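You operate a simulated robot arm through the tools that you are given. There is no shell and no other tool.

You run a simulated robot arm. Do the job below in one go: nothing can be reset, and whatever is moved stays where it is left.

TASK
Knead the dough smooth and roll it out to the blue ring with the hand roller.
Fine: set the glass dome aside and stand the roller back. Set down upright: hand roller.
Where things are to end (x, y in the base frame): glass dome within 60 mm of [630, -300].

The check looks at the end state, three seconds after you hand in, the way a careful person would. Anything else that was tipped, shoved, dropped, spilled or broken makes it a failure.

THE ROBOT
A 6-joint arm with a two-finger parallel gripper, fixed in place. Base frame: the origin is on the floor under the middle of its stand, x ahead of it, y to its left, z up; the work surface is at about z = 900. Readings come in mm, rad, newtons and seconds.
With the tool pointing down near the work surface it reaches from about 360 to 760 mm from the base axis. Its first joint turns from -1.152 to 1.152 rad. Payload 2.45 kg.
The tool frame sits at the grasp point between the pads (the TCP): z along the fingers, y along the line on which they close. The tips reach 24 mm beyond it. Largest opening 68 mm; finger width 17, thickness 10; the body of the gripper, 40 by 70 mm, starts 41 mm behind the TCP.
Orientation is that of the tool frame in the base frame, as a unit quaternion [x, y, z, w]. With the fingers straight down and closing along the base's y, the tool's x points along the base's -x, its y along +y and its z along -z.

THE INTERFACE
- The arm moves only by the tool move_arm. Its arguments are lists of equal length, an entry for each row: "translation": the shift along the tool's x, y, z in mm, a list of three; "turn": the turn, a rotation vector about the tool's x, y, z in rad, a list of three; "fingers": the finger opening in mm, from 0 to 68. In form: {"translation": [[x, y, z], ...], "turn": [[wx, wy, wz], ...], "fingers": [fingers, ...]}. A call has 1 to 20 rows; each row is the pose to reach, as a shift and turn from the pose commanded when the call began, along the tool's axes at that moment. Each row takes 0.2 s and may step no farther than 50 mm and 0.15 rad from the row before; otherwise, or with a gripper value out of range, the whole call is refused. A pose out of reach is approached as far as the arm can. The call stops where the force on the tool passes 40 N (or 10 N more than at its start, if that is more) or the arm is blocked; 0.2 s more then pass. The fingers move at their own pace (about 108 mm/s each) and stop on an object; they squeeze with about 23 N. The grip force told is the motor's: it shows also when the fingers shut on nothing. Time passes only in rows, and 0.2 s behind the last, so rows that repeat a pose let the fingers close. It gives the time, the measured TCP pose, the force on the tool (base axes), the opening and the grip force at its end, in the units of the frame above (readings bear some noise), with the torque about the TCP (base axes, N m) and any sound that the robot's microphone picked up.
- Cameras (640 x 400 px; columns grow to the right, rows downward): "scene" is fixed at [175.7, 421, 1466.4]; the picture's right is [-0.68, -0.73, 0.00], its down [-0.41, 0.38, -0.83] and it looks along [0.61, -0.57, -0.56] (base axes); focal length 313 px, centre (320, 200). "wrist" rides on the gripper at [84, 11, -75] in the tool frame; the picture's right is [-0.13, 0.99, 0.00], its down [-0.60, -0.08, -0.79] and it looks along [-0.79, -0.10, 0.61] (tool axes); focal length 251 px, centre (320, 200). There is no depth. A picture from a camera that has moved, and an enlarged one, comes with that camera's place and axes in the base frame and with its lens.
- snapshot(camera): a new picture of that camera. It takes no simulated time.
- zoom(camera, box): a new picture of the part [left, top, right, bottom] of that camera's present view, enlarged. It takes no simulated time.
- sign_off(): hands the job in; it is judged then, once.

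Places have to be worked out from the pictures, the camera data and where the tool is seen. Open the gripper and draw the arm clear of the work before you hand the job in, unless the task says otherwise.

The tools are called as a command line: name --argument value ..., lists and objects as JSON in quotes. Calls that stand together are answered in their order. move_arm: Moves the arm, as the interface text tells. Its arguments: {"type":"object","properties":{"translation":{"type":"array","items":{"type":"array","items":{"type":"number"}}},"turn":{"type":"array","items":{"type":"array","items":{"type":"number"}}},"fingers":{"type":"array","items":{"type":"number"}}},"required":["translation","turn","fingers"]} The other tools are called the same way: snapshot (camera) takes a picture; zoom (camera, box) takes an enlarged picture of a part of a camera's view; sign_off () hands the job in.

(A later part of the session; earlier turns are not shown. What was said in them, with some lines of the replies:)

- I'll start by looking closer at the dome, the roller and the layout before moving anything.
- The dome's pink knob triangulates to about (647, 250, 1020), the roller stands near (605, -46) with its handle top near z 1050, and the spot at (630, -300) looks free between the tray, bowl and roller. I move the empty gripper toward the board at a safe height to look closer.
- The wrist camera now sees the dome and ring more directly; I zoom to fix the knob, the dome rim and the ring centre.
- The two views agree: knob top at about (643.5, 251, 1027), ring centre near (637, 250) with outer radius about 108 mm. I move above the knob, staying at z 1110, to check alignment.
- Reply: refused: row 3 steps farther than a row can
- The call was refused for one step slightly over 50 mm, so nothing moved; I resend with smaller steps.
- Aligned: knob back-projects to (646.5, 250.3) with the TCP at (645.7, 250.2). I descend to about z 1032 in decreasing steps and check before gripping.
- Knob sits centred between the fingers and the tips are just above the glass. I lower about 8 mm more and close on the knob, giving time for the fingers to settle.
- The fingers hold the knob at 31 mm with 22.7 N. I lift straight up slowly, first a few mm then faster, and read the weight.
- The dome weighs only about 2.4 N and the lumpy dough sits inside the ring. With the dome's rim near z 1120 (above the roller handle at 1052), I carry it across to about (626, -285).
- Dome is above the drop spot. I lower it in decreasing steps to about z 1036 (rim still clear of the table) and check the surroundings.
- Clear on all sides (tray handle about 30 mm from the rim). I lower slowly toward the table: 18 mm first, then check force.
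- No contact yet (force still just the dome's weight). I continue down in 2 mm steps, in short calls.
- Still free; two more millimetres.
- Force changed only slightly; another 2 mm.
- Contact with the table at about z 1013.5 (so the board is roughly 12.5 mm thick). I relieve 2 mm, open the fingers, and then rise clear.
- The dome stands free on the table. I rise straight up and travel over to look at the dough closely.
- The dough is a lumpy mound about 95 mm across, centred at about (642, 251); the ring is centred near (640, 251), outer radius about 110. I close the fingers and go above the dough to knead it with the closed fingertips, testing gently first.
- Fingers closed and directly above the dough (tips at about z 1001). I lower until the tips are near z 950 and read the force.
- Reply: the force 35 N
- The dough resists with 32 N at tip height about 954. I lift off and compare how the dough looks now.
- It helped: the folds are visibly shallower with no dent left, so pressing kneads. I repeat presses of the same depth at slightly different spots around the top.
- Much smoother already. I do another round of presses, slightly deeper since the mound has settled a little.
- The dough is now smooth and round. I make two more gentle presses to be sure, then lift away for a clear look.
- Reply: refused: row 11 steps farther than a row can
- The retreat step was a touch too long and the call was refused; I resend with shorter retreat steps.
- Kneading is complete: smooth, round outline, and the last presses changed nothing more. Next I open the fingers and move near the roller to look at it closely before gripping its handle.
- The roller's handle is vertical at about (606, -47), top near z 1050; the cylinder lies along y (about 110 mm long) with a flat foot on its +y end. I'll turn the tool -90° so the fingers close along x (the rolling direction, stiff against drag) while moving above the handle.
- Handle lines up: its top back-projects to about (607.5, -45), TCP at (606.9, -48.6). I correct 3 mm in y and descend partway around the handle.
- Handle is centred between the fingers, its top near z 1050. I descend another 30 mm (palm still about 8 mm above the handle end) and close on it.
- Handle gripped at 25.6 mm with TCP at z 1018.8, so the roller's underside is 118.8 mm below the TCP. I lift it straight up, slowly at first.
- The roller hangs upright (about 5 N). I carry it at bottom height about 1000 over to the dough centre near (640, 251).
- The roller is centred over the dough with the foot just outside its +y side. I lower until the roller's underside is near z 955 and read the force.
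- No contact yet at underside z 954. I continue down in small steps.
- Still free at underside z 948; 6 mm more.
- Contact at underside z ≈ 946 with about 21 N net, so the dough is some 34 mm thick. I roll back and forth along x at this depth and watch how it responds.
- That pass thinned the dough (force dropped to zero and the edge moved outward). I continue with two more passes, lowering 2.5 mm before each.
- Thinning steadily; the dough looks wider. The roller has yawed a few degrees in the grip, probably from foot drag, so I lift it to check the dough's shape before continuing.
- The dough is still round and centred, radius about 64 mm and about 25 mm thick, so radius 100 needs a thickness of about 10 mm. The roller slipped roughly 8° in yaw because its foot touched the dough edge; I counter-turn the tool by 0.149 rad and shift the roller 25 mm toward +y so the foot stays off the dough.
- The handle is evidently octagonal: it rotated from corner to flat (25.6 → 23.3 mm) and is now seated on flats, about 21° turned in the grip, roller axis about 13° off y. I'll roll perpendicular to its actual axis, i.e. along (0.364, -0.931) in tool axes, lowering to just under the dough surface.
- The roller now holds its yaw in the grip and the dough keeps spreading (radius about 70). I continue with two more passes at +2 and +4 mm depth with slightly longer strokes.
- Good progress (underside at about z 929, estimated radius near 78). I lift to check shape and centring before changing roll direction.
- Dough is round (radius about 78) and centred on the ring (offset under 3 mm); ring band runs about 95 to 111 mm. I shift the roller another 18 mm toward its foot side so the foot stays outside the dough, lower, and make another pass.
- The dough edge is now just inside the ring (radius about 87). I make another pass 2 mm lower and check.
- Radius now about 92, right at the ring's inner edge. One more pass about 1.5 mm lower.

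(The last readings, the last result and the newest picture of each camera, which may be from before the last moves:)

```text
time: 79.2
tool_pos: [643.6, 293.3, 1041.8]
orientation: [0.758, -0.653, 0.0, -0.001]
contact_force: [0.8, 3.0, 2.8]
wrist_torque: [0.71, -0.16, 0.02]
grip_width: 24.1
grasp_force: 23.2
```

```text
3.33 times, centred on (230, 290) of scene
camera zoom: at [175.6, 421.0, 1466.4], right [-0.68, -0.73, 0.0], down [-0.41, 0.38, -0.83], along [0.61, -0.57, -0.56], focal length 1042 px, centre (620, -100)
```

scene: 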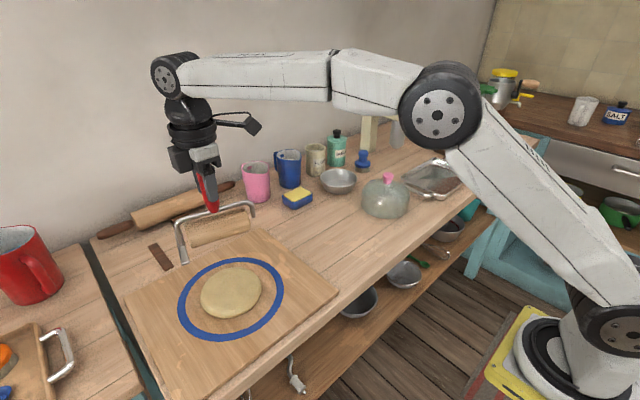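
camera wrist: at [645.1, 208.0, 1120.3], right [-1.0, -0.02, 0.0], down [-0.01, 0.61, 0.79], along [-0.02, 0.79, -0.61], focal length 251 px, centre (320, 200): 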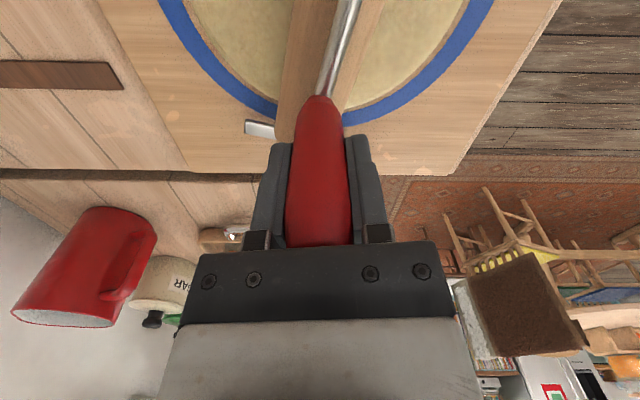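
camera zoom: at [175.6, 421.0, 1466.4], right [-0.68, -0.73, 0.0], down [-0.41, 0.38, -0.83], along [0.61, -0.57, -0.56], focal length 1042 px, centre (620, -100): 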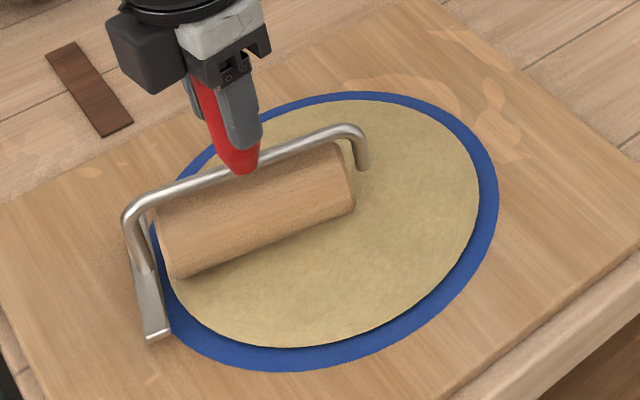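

The edge has now crossed onto the ring band (radius about 98). There is a small side torque from the foot touching, so I lift to inspect the dough all round and the roller's attitude.

move_arm --translation '[[0, 0, -10], [0, 0, -40], [0, 0, -85], [0, 0, -125], [0, 0, -150], [0, 0, -150]]' --turn '[[0, 0, 0], [0, 0, 0], [0, 0, 0], [0, 0, 0], [0, 0, 0], [0, 0, 0]]' --fingers '[15, 15, 15, 15, 15, 15]'

zoom --camera "scene" --box '[160, 230, 300, 350]'

zoom --camera "scene" --box '[120, 130, 300, 300]'

snapshot --camera "wrist"

```text
time: 80.6
tool_pos: [644.1, 291.7, 1191.8]
orientation: [0.757, -0.653, 0.0, 0.0]
contact_force: [0.5, -0.1, -5.1]
wrist_torque: [-0.04, 0.04, 0.02]
grip_width: 24.0
grasp_force: 22.8
```

```text
3.33 times, centred on (230, 290) of scene
camera zoom: at [175.8, 421.0, 1466.3], right [-0.68, -0.73, 0.0], down [-0.41, 0.38, -0.83], along [0.61, -0.57, -0.56], focal length 1042 px, centre (620, -100)
```

zoom: 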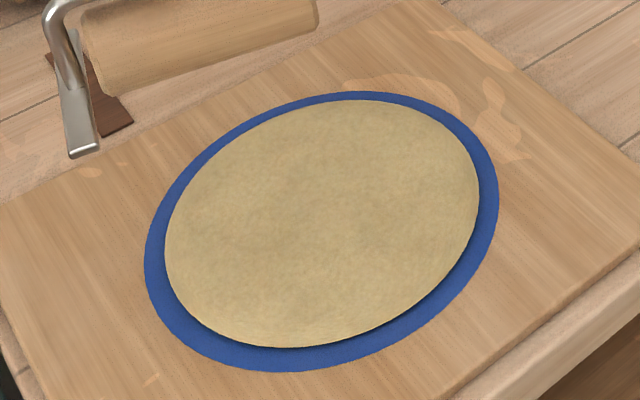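

```text
2.35 times, centred on (210, 215) of scene
camera zoom: at [175.8, 421.0, 1466.3], right [-0.68, -0.73, 0.0], down [-0.41, 0.38, -0.83], along [0.61, -0.57, -0.56], focal length 736 px, centre (579, 165)
```

zoom: 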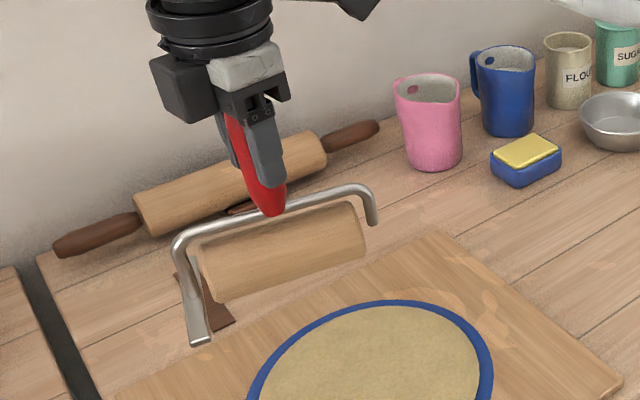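

```text
taken
camera wrist: at [645.4, 206.7, 1267.5], right [-1.0, -0.02, 0.0], down [-0.01, 0.61, 0.79], along [-0.02, 0.79, -0.61], focal length 251 px, centre (320, 200)
```

wrist: 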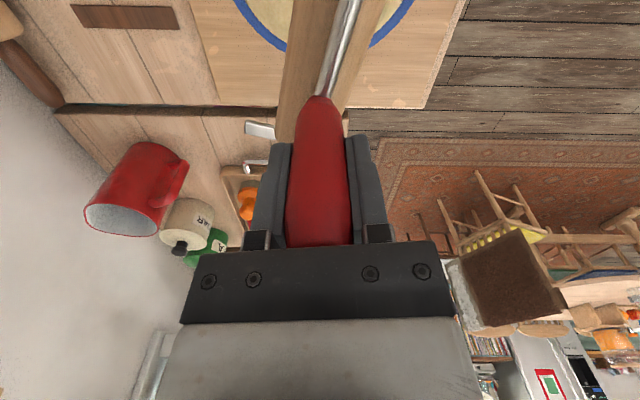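

The dough is round and centred with radius about 98, just onto the inner edge of the band (band about 96–112 on the same scale). I shift 8 mm more toward the foot side so the foot clears the rim, and make one more pass 1.2 mm lower to bring the edge to mid-band.

move_arm --translation '[[-3, -1, 40], [-7.4, -2.9, 85], [-7.4, -2.9, 125], [-7.4, -2.9, 145], [-7.4, -2.9, 151.2], [1.7, -26.2, 151.2], [10.8, -49.5, 151.2], [1.7, -26.2, 151.2], [-7.4, -2.9, 151.2], [-16.5, 20.4, 151.2], [-25.6, 43.7, 151.2], [-16.5, 20.4, 151.2], [-7.4, -2.9, 151.2], [-7.4, -2.9, 151.2]]' --turn '[[0, 0, 0], [0, 0, 0], [0, 0, 0], [0, 0, 0], [0, 0, 0], [0, 0, 0], [0, 0, 0], [0, 0, 0], [0, 0, 0], [0, 0, 0], [0, 0, 0], [0, 0, 0], [0, 0, 0], [0, 0, 0]]' --fingers '[15, 15, 15, 15, 15, 15, 15, 15, 15, 15, 15, 15, 15, 15]'

zoom --camera "scene" --box '[160, 230, 300, 350]'

```text
time: 83.6
tool_pos: [646.9, 300.7, 1040.5]
orientation: [0.758, -0.652, 0.0, 0.0]
contact_force: [-0.1, -0.5, -1.3]
wrist_torque: [0.01, 0.01, 0.01]
grip_width: 23.7
grasp_force: 22.3
```

```text
3.33 times, centred on (230, 290) of scene
camera zoom: at [175.7, 421.0, 1466.4], right [-0.68, -0.73, 0.0], down [-0.41, 0.38, -0.83], along [0.61, -0.57, -0.56], focal length 1042 px, centre (620, -100)
```

zoom: 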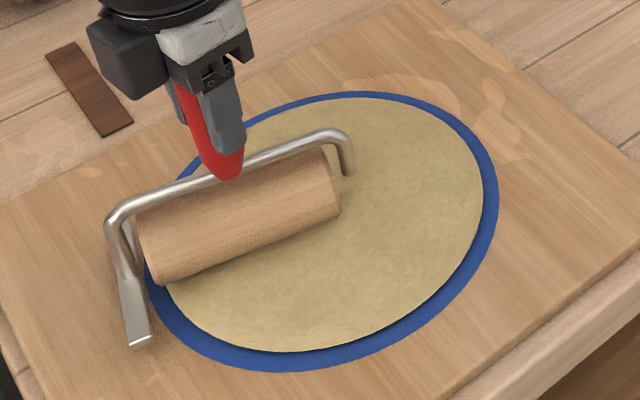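

Edge now at about radius 101, a third of the way into the band. One last light pass about 0.9 mm lower should centre it on the ring.

move_arm --translation '[[0, 0, 0.9], [9.1, -23.3, 0.9], [18.2, -46.6, 0.9], [9.1, -23.3, 0.9], [0, 0, 0.9], [-9.1, 23.3, 0.9], [-18.2, 46.6, 0.9], [-9.1, 23.3, 0.9], [0, 0, 0.9], [0, 0, 0.9]]' --turn '[[0, 0, 0], [0, 0, 0], [0, 0, 0], [0, 0, 0], [0, 0, 0], [0, 0, 0], [0, 0, 0], [0, 0, 0], [0, 0, 0], [0, 0, 0]]' --fingers '[15, 15, 15, 15, 15, 15, 15, 15, 15, 15]'

zoom --camera "scene" --box '[160, 230, 300, 350]'

```text
time: 85.8
tool_pos: [645.8, 300.3, 1040.8]
orientation: [0.758, -0.652, -0.001, -0.001]
contact_force: [0.0, 1.3, -4.3]
wrist_torque: [-0.01, 0.02, 0.01]
grip_width: 24.0
grasp_force: 22.9
```

```text
3.33 times, centred on (230, 290) of scene
camera zoom: at [175.8, 421.0, 1466.3], right [-0.68, -0.73, 0.0], down [-0.41, 0.38, -0.83], along [0.61, -0.57, -0.56], focal length 1042 px, centre (620, -100)
```

zoom: 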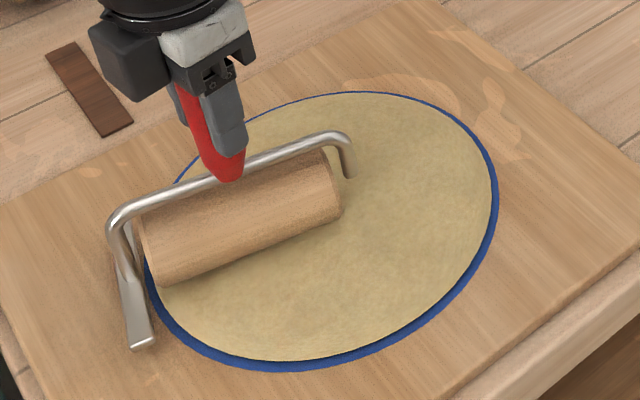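

The edge now sits mid-band on the ring all the way round the visible rim. Rolling is done; I lift the roller straight up and look at the dough from both cameras.

move_arm --translation '[[0, 0, -10], [0, 0, -40], [0, 0, -80], [0, 0, -110], [0, 0, -120], [0, 0, -120]]' --turn '[[0, 0, 0], [0, 0, 0], [0, 0, 0], [0, 0, 0], [0, 0, 0], [0, 0, 0]]' --fingers '[15, 15, 15, 15, 15, 15]'

zoom --camera "scene" --box '[160, 230, 300, 350]'

snapshot --camera "wrist"

```text
time: 87.2
tool_pos: [646.7, 302.0, 1159.8]
orientation: [0.758, -0.652, 0.0, 0.001]
contact_force: [0.2, 0.1, -4.1]
wrist_torque: [-0.02, -0.03, 0.0]
grip_width: 24.0
grasp_force: 22.8
```

```text
3.33 times, centred on (230, 290) of scene
camera zoom: at [175.8, 421.0, 1466.3], right [-0.68, -0.73, 0.0], down [-0.41, 0.38, -0.83], along [0.61, -0.57, -0.56], focal length 1042 px, centre (620, -100)
```

zoom: 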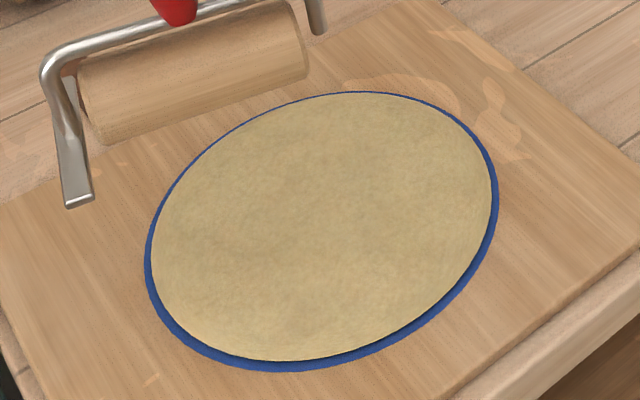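

```text
taken
camera wrist: at [648.2, 216.1, 1236.2], right [-1.0, -0.02, 0.0], down [-0.01, 0.61, 0.79], along [-0.02, 0.79, -0.61], focal length 251 px, centre (320, 200)
```

wrist: 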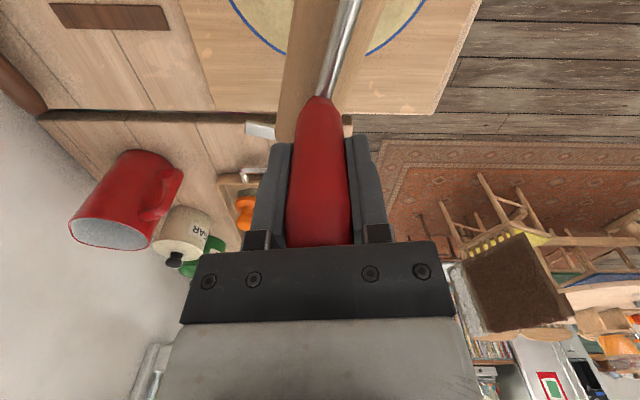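

The dough is a round, smooth sheet with its edge on the blue band all round. I carry the roller back to its standing spot at (607.6, -46.1), turning the tool -0.224 rad so the roller regains its original heading.

move_arm --translation '[[10.1, 2.7, 0], [33.7, 9, 0], [67.5, 18, 0], [107.9, 28.8, 0], [151.8, 40.5, 0], [195.6, 52.3, 0], [239.5, 64, 0], [280, 74.8, 0], [310.3, 82.9, 0], [330.6, 88.3, 0], [337.3, 90.1, 0], [337.3, 90.1, 0]]' --turn '[[0, 0, 0], [0, 0, -0.02], [0, 0, -0.05], [0, 0, -0.08], [0, 0, -0.11], [0, 0, -0.14], [0, 0, -0.17], [0, 0, -0.2], [0, 0, -0.224], [0, 0, -0.224], [0, 0, -0.224], [0, 0, -0.224]]' --fingers '[15, 15, 15, 15, 15, 15, 15, 15, 15, 15, 15, 15]'

snapshot --camera "wrist"

snapshot --camera "scene"

zoom --camera "scene" --box '[270, 110, 390, 270]'

```text
time: 89.8
tool_pos: [608.1, -47.1, 1161.5]
orientation: [0.826, -0.563, 0.0, 0.0]
contact_force: [-0.9, 0.7, -2.8]
wrist_torque: [-0.04, 0.03, 0.03]
grip_width: 24.0
grasp_force: 22.9
```

```text
taken
camera wrist: at [628.1, -129.7, 1237.2], right [-0.97, -0.24, 0.0], down [-0.15, 0.59, 0.79], along [-0.19, 0.77, -0.61], focal length 251 px, centre (320, 200)
```

wrist: 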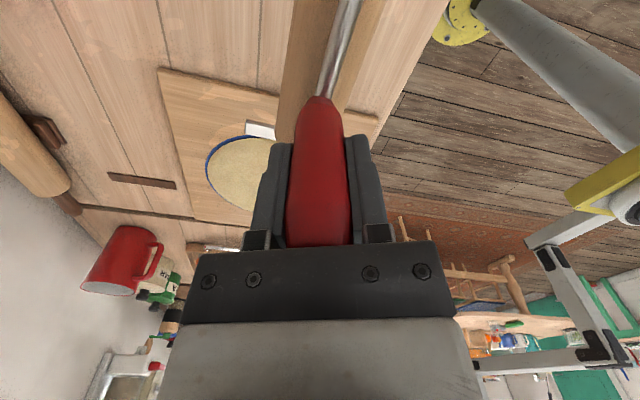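

```text
taken
```

scene: 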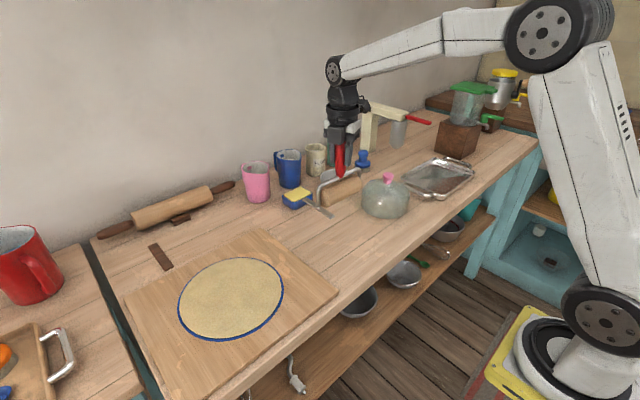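

```text
2.50 times, centred on (330, 190) of scene
camera zoom: at [175.8, 420.9, 1466.3], right [-0.68, -0.73, 0.0], down [-0.41, 0.38, -0.83], along [0.61, -0.57, -0.56], focal length 782 px, centre (295, 225)
```

zoom: 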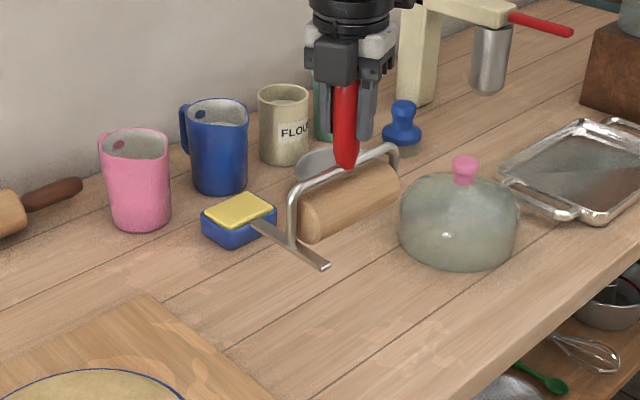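

The roller is over its original spot with its original heading, and the dough sheet looks right. I lower it to about 8 mm above the table.

move_arm --translation '[[0, 0, 15], [0, 0, 45], [0, 0, 80], [0, 0, 108], [0, 0, 125], [0, 0, 132], [0, 0, 134], [0, 0, 134]]' --turn '[[0, 0, 0], [0, 0, 0], [0, 0, 0], [0, 0, 0], [0, 0, 0], [0, 0, 0], [0, 0, 0], [0, 0, 0]]' --fingers '[15, 15, 15, 15, 15, 15, 15, 15]'

zoom --camera "scene" --box '[290, 150, 400, 275]'

snapshot --camera "wrist"

```text
time: 91.6
tool_pos: [608.1, -46.4, 1027.1]
orientation: [0.826, -0.564, 0.0, 0.0]
contact_force: [0.5, -0.2, -4.5]
wrist_torque: [0.0, 0.0, -0.03]
grip_width: 24.0
grasp_force: 22.5
```

```text
3.20 times, centred on (345, 212) of scene
camera zoom: at [175.8, 420.9, 1466.3], right [-0.68, -0.73, 0.0], down [-0.41, 0.38, -0.83], along [0.61, -0.57, -0.56], focal length 1001 px, centre (240, 160)
```

zoom: 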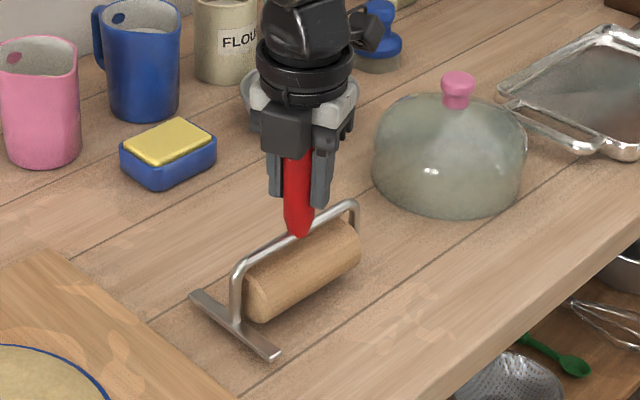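

```text
taken
camera wrist: at [628.2, -129.2, 1101.4], right [-0.97, -0.24, 0.0], down [-0.15, 0.59, 0.79], along [-0.19, 0.77, -0.61], focal length 251 px, centre (320, 200)
```

wrist: 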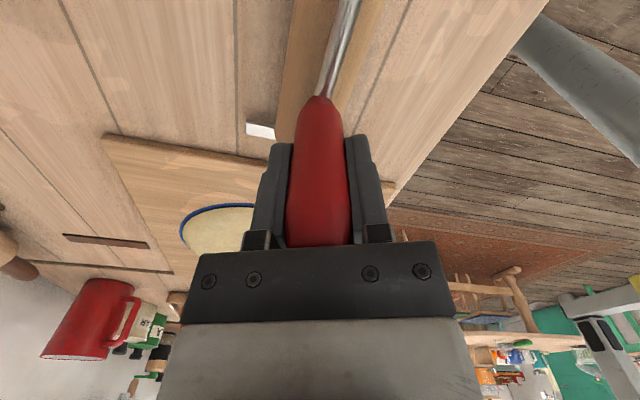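

About 8 mm above the table and level. I lower the last bit in small steps while watching the force.

move_arm --translation '[[0, 0, 3], [0, 0, 5], [0, 0, 6.5], [0, 0, 6.5]]' --turn '[[0, 0, 0], [0, 0, 0], [0, 0, 0], [0, 0, 0]]' --fingers '[15, 15, 15, 15]'

zoom --camera "scene" --box '[300, 180, 370, 260]'

```text
time: 92.6
tool_pos: [608.0, -45.0, 1020.4]
orientation: [0.826, -0.563, 0.0, 0.001]
contact_force: [1.4, 0.9, -4.6]
wrist_torque: [-0.01, 0.03, 0.03]
grip_width: 24.1
grasp_force: 23.0
```

```text
5.00 times, centred on (335, 220) of scene
camera zoom: at [175.8, 420.9, 1466.3], right [-0.68, -0.73, 0.0], down [-0.41, 0.38, -0.83], along [0.61, -0.57, -0.56], focal length 1564 px, centre (245, 100)
```

zoom: 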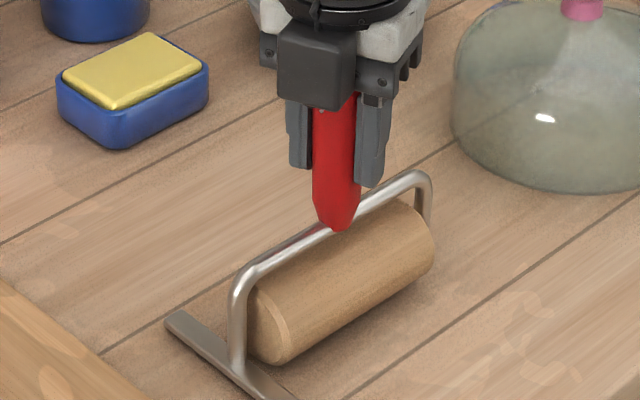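

No contact yet; another 1.5 mm.

move_arm --translation '[[0, 0, 0.8], [0, 0, 1.5], [0, 0, 1.5]]' --turn '[[0, 0, 0], [0, 0, 0], [0, 0, 0]]' --fingers '[15, 15, 15]'

```text
time: 93.4
tool_pos: [606.5, -47.1, 1018.9]
orientation: [0.826, -0.564, 0.0, 0.001]
contact_force: [0.4, -0.2, -3.0]
wrist_torque: [-0.04, 0.02, -0.01]
grip_width: 23.6
grasp_force: 23.0
```

Force is easing (about touching); I go 1 mm further.

move_arm --translation '[[0, 0, 0.5], [0, 0, 1], [0, 0, 1]]' --turn '[[0, 0, 0], [0, 0, 0], [0, 0, 0]]' --fingers '[15, 15, 15]'

zoom --camera "scene" --box '[300, 180, 370, 260]'

```text
time: 94.2
tool_pos: [606.6, -44.9, 1018.7]
orientation: [0.826, -0.564, 0.0, 0.0]
contact_force: [1.0, -0.4, -3.0]
wrist_torque: [0.12, -0.04, -0.04]
grip_width: 23.7
grasp_force: 22.2
```

```text
5.00 times, centred on (335, 220) of scene
camera zoom: at [175.7, 421.0, 1466.3], right [-0.68, -0.73, 0.0], down [-0.41, 0.38, -0.83], along [0.61, -0.57, -0.56], focal length 1564 px, centre (245, 100)
```

zoom: 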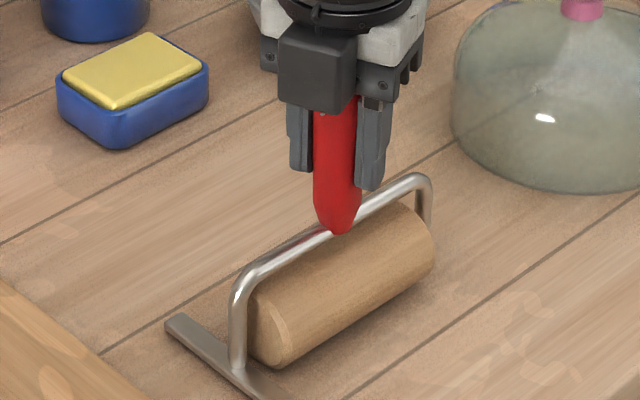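

The foot is just touching (slight torque). Another 0.8 mm to seat the cylinder as well.

move_arm --translation '[[0, 0, 0.4], [0, 0, 0.8], [0, 0, 0.8]]' --turn '[[0, 0, 0], [0, 0, 0], [0, 0, 0]]' --fingers '[15, 15, 15]'

```text
time: 95.0
tool_pos: [606.3, -46.5, 1017.7]
orientation: [0.826, -0.564, 0.002, -0.001]
contact_force: [0.7, -0.4, 9.7]
wrist_torque: [0.68, -0.03, 0.01]
grip_width: 24.0
grasp_force: 22.9
```

Firm contact, mostly on the foot side, so the tilt is minute. I relieve about 0.8 mm and open the fingers in stages so it settles flat.

move_arm --translation '[[0, 0, -0.8], [0, 0, -0.8], [0, 0, -0.8], [0, 0, -0.8], [0, 0, -0.8], [0, 0, -0.8]]' --turn '[[0, 0, 0], [0, 0, 0], [0, 0, 0], [0, 0, 0], [0, 0, 0], [0, 0, 0]]' --fingers '[15, 24, 27, 32, 45, 60]'

zoom --camera "scene" --box '[300, 180, 370, 260]'

snapshot --camera "wrist"

```text
time: 96.4
tool_pos: [607.0, -45.5, 1018.5]
orientation: [0.826, -0.563, 0.0, 0.0]
contact_force: [0.2, 0.2, 0.6]
wrist_torque: [0.01, 0.01, 0.03]
grip_width: 59.8
grasp_force: 0.1
```

```text
5.00 times, centred on (335, 220) of scene
camera zoom: at [175.7, 421.0, 1466.4], right [-0.68, -0.73, 0.0], down [-0.41, 0.38, -0.83], along [0.61, -0.57, -0.56], focal length 1564 px, centre (245, 100)
```

zoom: 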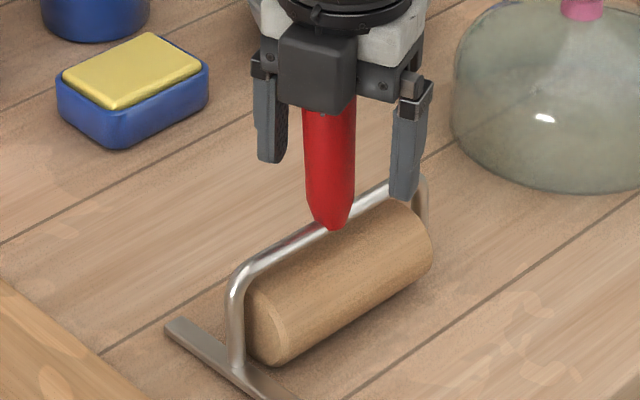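

```text
taken
camera wrist: at [627.3, -128.7, 1093.6], right [-0.97, -0.24, 0.0], down [-0.15, 0.59, 0.79], along [-0.19, 0.77, -0.61], focal length 251 px, centre (320, 200)
```

wrist: 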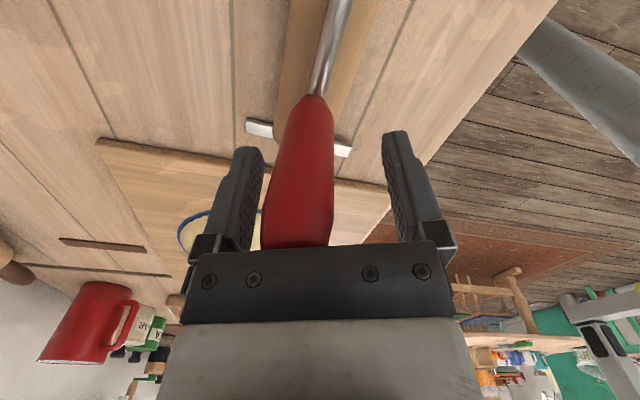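

Released, but the handle appears to lean a few degrees toward +x in the wrist view; it may still be settling. I wait a second without moving and look again.

move_arm --translation '[[0, 0, 0], [0, 0, 0], [0, 0, 0], [0, 0, 0], [0, 0, 0]]' --turn '[[0, 0, 0], [0, 0, 0], [0, 0, 0], [0, 0, 0], [0, 0, 0]]' --fingers '[62, 64, 68, 68, 68]'

snapshot --camera "wrist"

zoom --camera "scene" --box '[290, 180, 380, 275]'

```text
time: 97.6
tool_pos: [607.4, -46.6, 1017.7]
orientation: [0.826, -0.564, -0.001, 0.001]
contact_force: [0.4, 0.3, 0.2]
wrist_torque: [0.01, -0.02, 0.02]
grip_width: 68.0
grasp_force: 0.0
```

```text
taken
camera wrist: at [627.3, -128.7, 1093.5], right [-0.97, -0.24, 0.0], down [-0.15, 0.59, 0.79], along [-0.19, 0.77, -0.61], focal length 251 px, centre (320, 200)
```

wrist: 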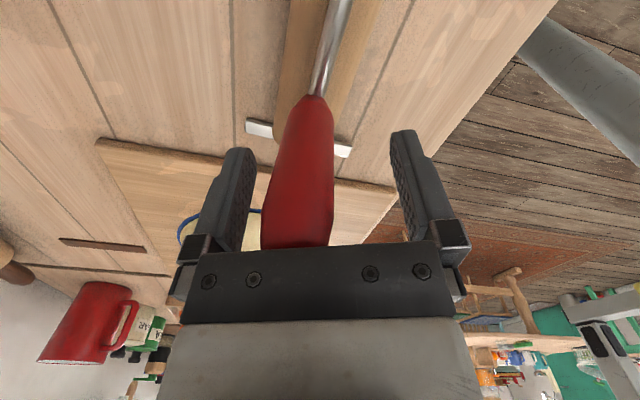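

```text
4.21 times, centred on (335, 228) of scene
camera zoom: at [175.7, 421.0, 1466.4], right [-0.68, -0.73, 0.0], down [-0.41, 0.38, -0.83], along [0.61, -0.57, -0.56], focal length 1317 px, centre (257, 84)
```

zoom: 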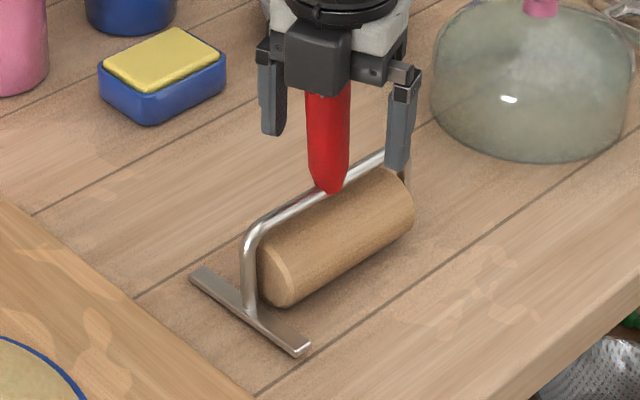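

It is at rest: the handle leans about 3° toward +x while standing on its own (no force on the gripper). I rise straight up clear of it to inspect how the foot and cylinder sit.

move_arm --translation '[[0, 0, -8], [0, 0, -25], [0, 0, -55], [0, 0, -90], [0, 0, -110], [0, 0, -110]]' --turn '[[0, 0, 0], [0, 0, 0], [0, 0, 0], [0, 0, 0], [0, 0, 0], [0, 0, 0]]' --fingers '[68, 68, 68, 68, 68, 68]'

zoom --camera "scene" --box '[290, 180, 380, 275]'

zoom --camera "scene" --box '[300, 220, 350, 275]'

snapshot --camera "wrist"

```text
time: 99.0
tool_pos: [606.1, -44.7, 1127.0]
orientation: [0.826, -0.564, -0.001, 0.0]
contact_force: [0.1, -0.6, -0.1]
wrist_torque: [-0.01, 0.01, 0.01]
grip_width: 68.3
grasp_force: 0.1
```

```text
4.21 times, centred on (335, 228) of scene
camera zoom: at [175.7, 421.0, 1466.4], right [-0.68, -0.73, 0.0], down [-0.41, 0.38, -0.83], along [0.61, -0.57, -0.56], focal length 1317 px, centre (257, 84)
```

zoom: 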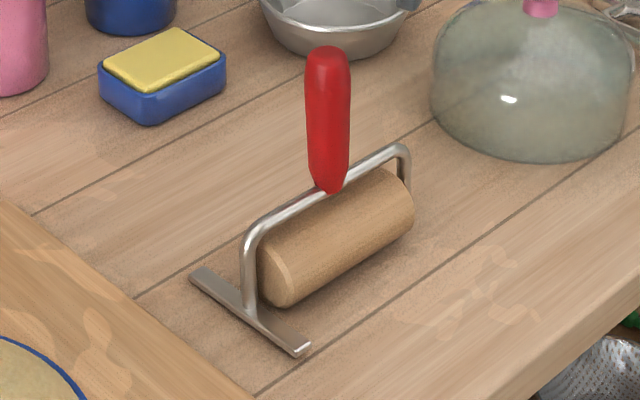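

```text
7.27 times, centred on (325, 248) of scene
camera zoom: at [175.7, 421.0, 1466.4], right [-0.68, -0.73, 0.0], down [-0.41, 0.38, -0.83], along [0.61, -0.57, -0.56], focal length 2275 px, centre (284, -146)
```

zoom: 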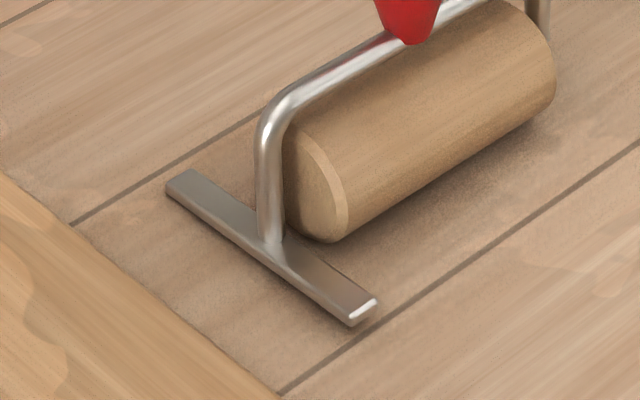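

```text
taken
camera wrist: at [626.1, -127.9, 1202.9], right [-0.97, -0.24, 0.0], down [-0.15, 0.59, 0.79], along [-0.19, 0.77, -0.61], focal length 251 px, centre (320, 200)
```

wrist: 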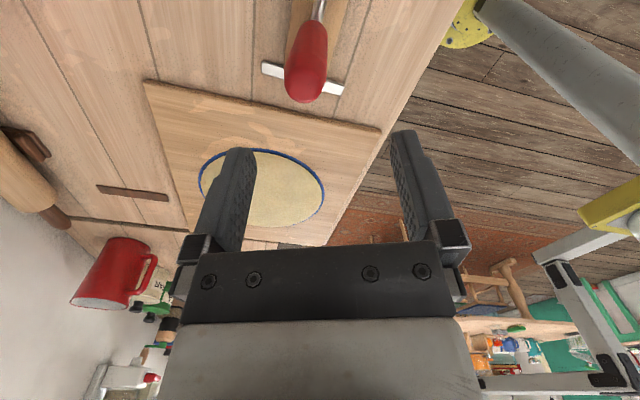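

The foot's near end is slightly lifted: the frame has a little play about its cylinder and rests on the foot's far end. I zoom with the wrist camera to measure the lean more exactly.

zoom --camera "wrist" --box '[230, 0, 390, 110]'

snapshot --camera "scene"

```text
3.64 times, centred on (310, 55) of wrist
camera zoom: at [626.1, -127.9, 1202.9], right [-0.97, -0.24, 0.0], down [-0.15, 0.59, 0.79], along [-0.19, 0.77, -0.61], focal length 914 px, centre (356, 727)
```

zoom: 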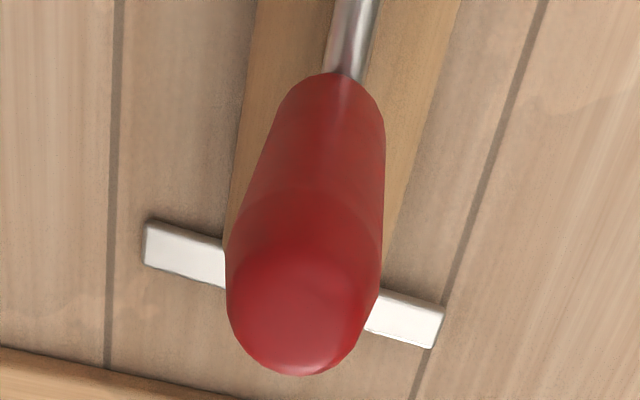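

```text
taken
```

scene: 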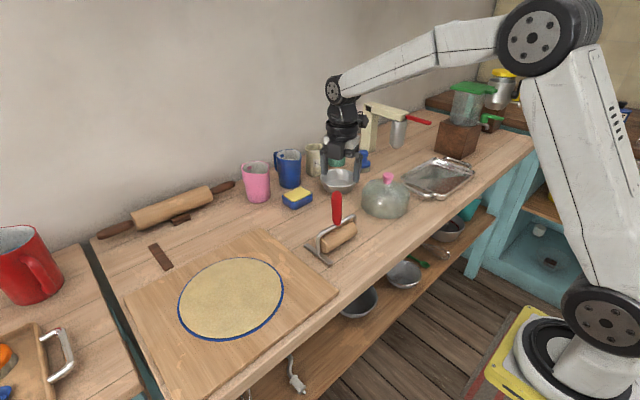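

The lean is only about 3° with the roller standing stably on its original spot (cylinder and foot), which is acceptable as upright. I draw the arm up and back while unwinding the tool turn, heading to a viewpoint over the board for a final check.

move_arm --translation '[[0, 0, -30], [0, 0, -60], [0, 0, -90], [0, 0, -110], [0, 0, -110], [0, 0, -110], [0, 0, -110], [0, 0, -110], [0, 0, -110], [0, 0, -110], [0, 0, -110], [0, 0, -110], [0, 0, -110], [0, 0, -110], [0, 0, -110]]' --turn '[[0, 0, 0.1], [0, 0, 0.24], [0, 0, 0.38], [0, 0, 0.52], [0, 0, 0.66], [0, 0, 0.8], [0, 0, 0.94], [0, 0, 1.08], [0, 0, 1.22], [0, 0, 1.36], [0, 0, 1.5], [0, 0, 1.64], [0, 0, 1.78], [0, 0, 1.92], [0, 0, 1.943]]' --fingers '[68, 68, 68, 68, 68, 68, 68, 68, 68, 68, 68, 68, 68, 68, 68]'

snapshot --camera "wrist"

zoom --camera "scene" --box '[290, 180, 380, 275]'

```text
time: 102.2
tool_pos: [607.1, -47.3, 1237.9]
orientation: [0.001, 1.0, -0.001, 0.0]
contact_force: [0.0, 0.3, 0.7]
wrist_torque: [-0.01, -0.01, 0.02]
grip_width: 68.1
grasp_force: 0.0
```

```text
taken
camera wrist: at [522.6, -35.2, 1313.0], right [0.13, 0.99, 0.0], down [0.6, -0.08, 0.79], along [0.79, -0.1, -0.61], focal length 251 px, centre (320, 200)
```

wrist: 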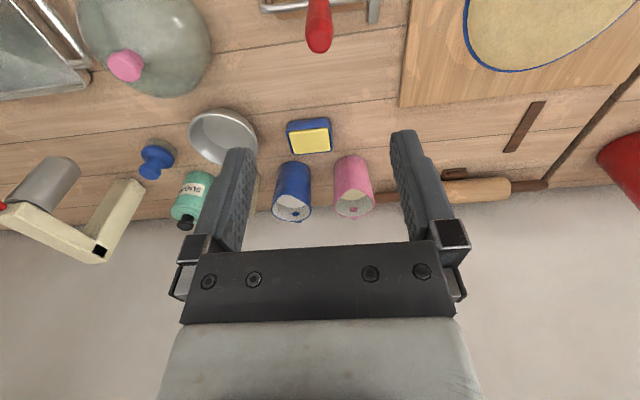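

```text
4.21 times, centred on (335, 228) of scene
camera zoom: at [175.7, 421.0, 1466.4], right [-0.68, -0.73, 0.0], down [-0.41, 0.38, -0.83], along [0.61, -0.57, -0.56], focal length 1317 px, centre (257, 84)
```

zoom: 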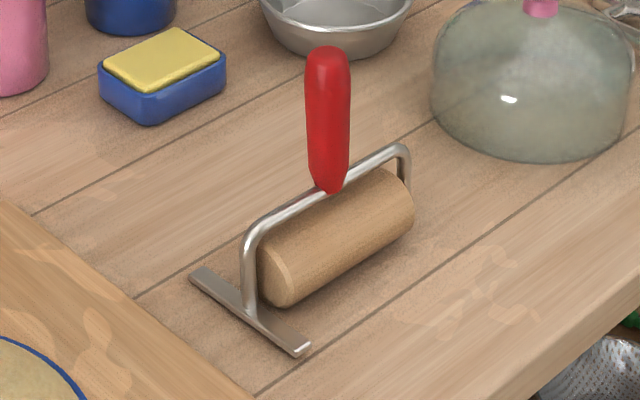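

The roller is unchanged and steady. I move back and across to view the dough sheet and ring squarely for a final check.

move_arm --translation '[[18, 35, 0], [36, 75, 0], [54, 117, 0], [72, 159, 0], [90, 201, 0], [106, 240, 0], [118, 266, 0], [118, 266, 0]]' --turn '[[0, 0, 0], [0, 0, 0], [0, 0, 0], [0, 0, 0], [0, 0, 0], [0, 0, 0], [0, 0, 0], [0, 0, 0]]' --fingers '[68, 68, 68, 68, 68, 68, 68, 68]'

zoom --camera "wrist" --box '[260, 0, 460, 200]'

zoom --camera "scene" --box '[160, 230, 300, 350]'

snapshot --camera "wrist"

```text
time: 104.0
tool_pos: [489.4, 219.8, 1236.0]
orientation: [0.0, 1.0, 0.0, 0.0]
contact_force: [-0.3, -0.7, 0.0]
wrist_torque: [0.01, 0.03, 0.01]
grip_width: 68.0
grasp_force: 0.0
```

```text
2.00 times, centred on (360, 100) of wrist
camera zoom: at [404.3, 231.0, 1310.7], right [0.13, 0.99, 0.0], down [0.6, -0.08, 0.79], along [0.79, -0.1, -0.61], focal length 503 px, centre (240, 400)
```

zoom: 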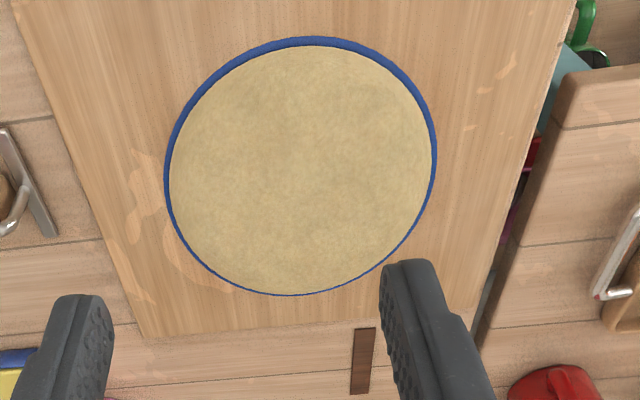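

```text
3.33 times, centred on (230, 290) of scene
camera zoom: at [175.7, 421.0, 1466.4], right [-0.68, -0.73, 0.0], down [-0.41, 0.38, -0.83], along [0.61, -0.57, -0.56], focal length 1042 px, centre (620, -100)
```

zoom: 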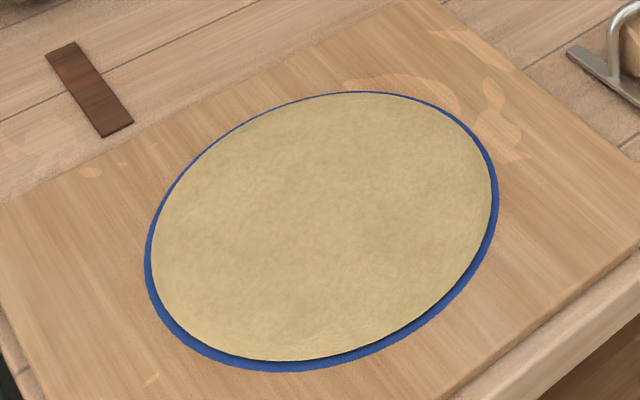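

```text
taken
camera wrist: at [404.3, 231.0, 1310.7], right [0.13, 0.99, 0.0], down [0.6, -0.08, 0.79], along [0.79, -0.1, -0.61], focal length 251 px, centre (320, 200)
```

wrist: 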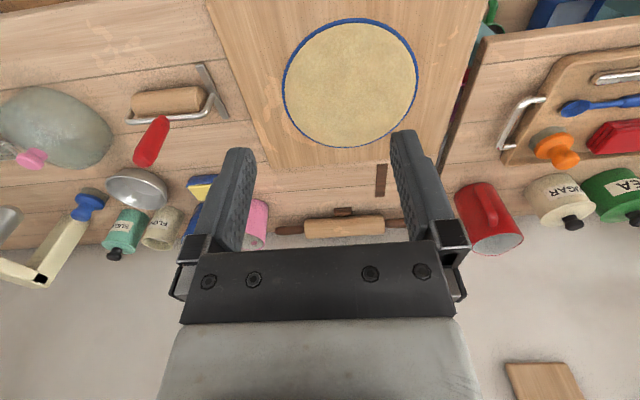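

The dough is smooth, round and its edge lies on the blue band all the way round; dome and roller stand free. I move the open gripper back to its starting pose, clear of the work.

move_arm --translation '[[0, -35, -10], [0, -80, -20], [0, -125, -32], [0, -170, -32], [0, -215, -32], [0, -260, -32], [0, -300, -32], [0, -308, -32], [0, -308, -32]]' --turn '[[0, 0, 0], [0, 0, 0], [0, 0, 0], [0, 0, 0], [0, 0, 0], [0, 0, 0], [0, 0, 0], [0, 0, 0], [0, 0, 0]]' --fingers '[68, 68, 68, 68, 68, 68, 68, 68, 68]'

snapshot --camera "scene"

snapshot --camera "wrist"

```text
time: 106.0
tool_pos: [488.9, -87.1, 1270.1]
orientation: [-0.001, 1.0, 0.0, 0.0]
contact_force: [0.3, 0.4, 0.0]
wrist_torque: [-0.01, 0.01, -0.01]
grip_width: 67.8
grasp_force: 0.0
```

```text
taken
```

scene: 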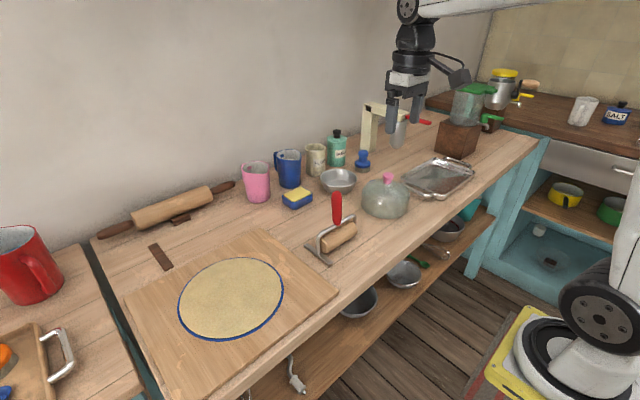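

```text
taken
camera wrist: at [403.9, -76.7, 1345.3], right [0.13, 0.99, 0.0], down [0.6, -0.08, 0.79], along [0.79, -0.1, -0.61], focal length 251 px, centre (320, 200)
```

wrist: 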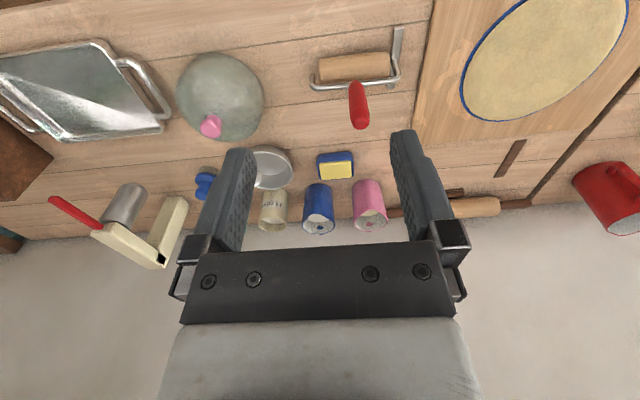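

Final views show the dough rolled smooth to the ring, the dome at about (626, -285), the roller standing on its original spot, and everything else undisturbed with the gripper open and clear. I hand the job in.

sign_off

```text
The job is handed in.
```

I've handed in the job. The dough is smooth and rolled out to the blue ring, the glass dome is set aside, and the hand roller stands back where it started.

- **Dough:** It is a round, smooth sheet with its edge on the blue band all the way round. The radius is about 106 mm, against a band of roughly 96 to 112 mm.
- **Glass dome:** It stands on the table at about (626, -285), roughly 16 mm from the target of (630, -300).
- **Hand roller:** It stands on its own at its original spot, but the handle leans about 3° toward +x. The foot's near end is slightly lifted. I checked it several times over the last few seconds and it did not move, so I left it.
- **Everything else:** Nothing else on the counter looks moved in the final pictures, and the gripper is open and back at its starting pose.
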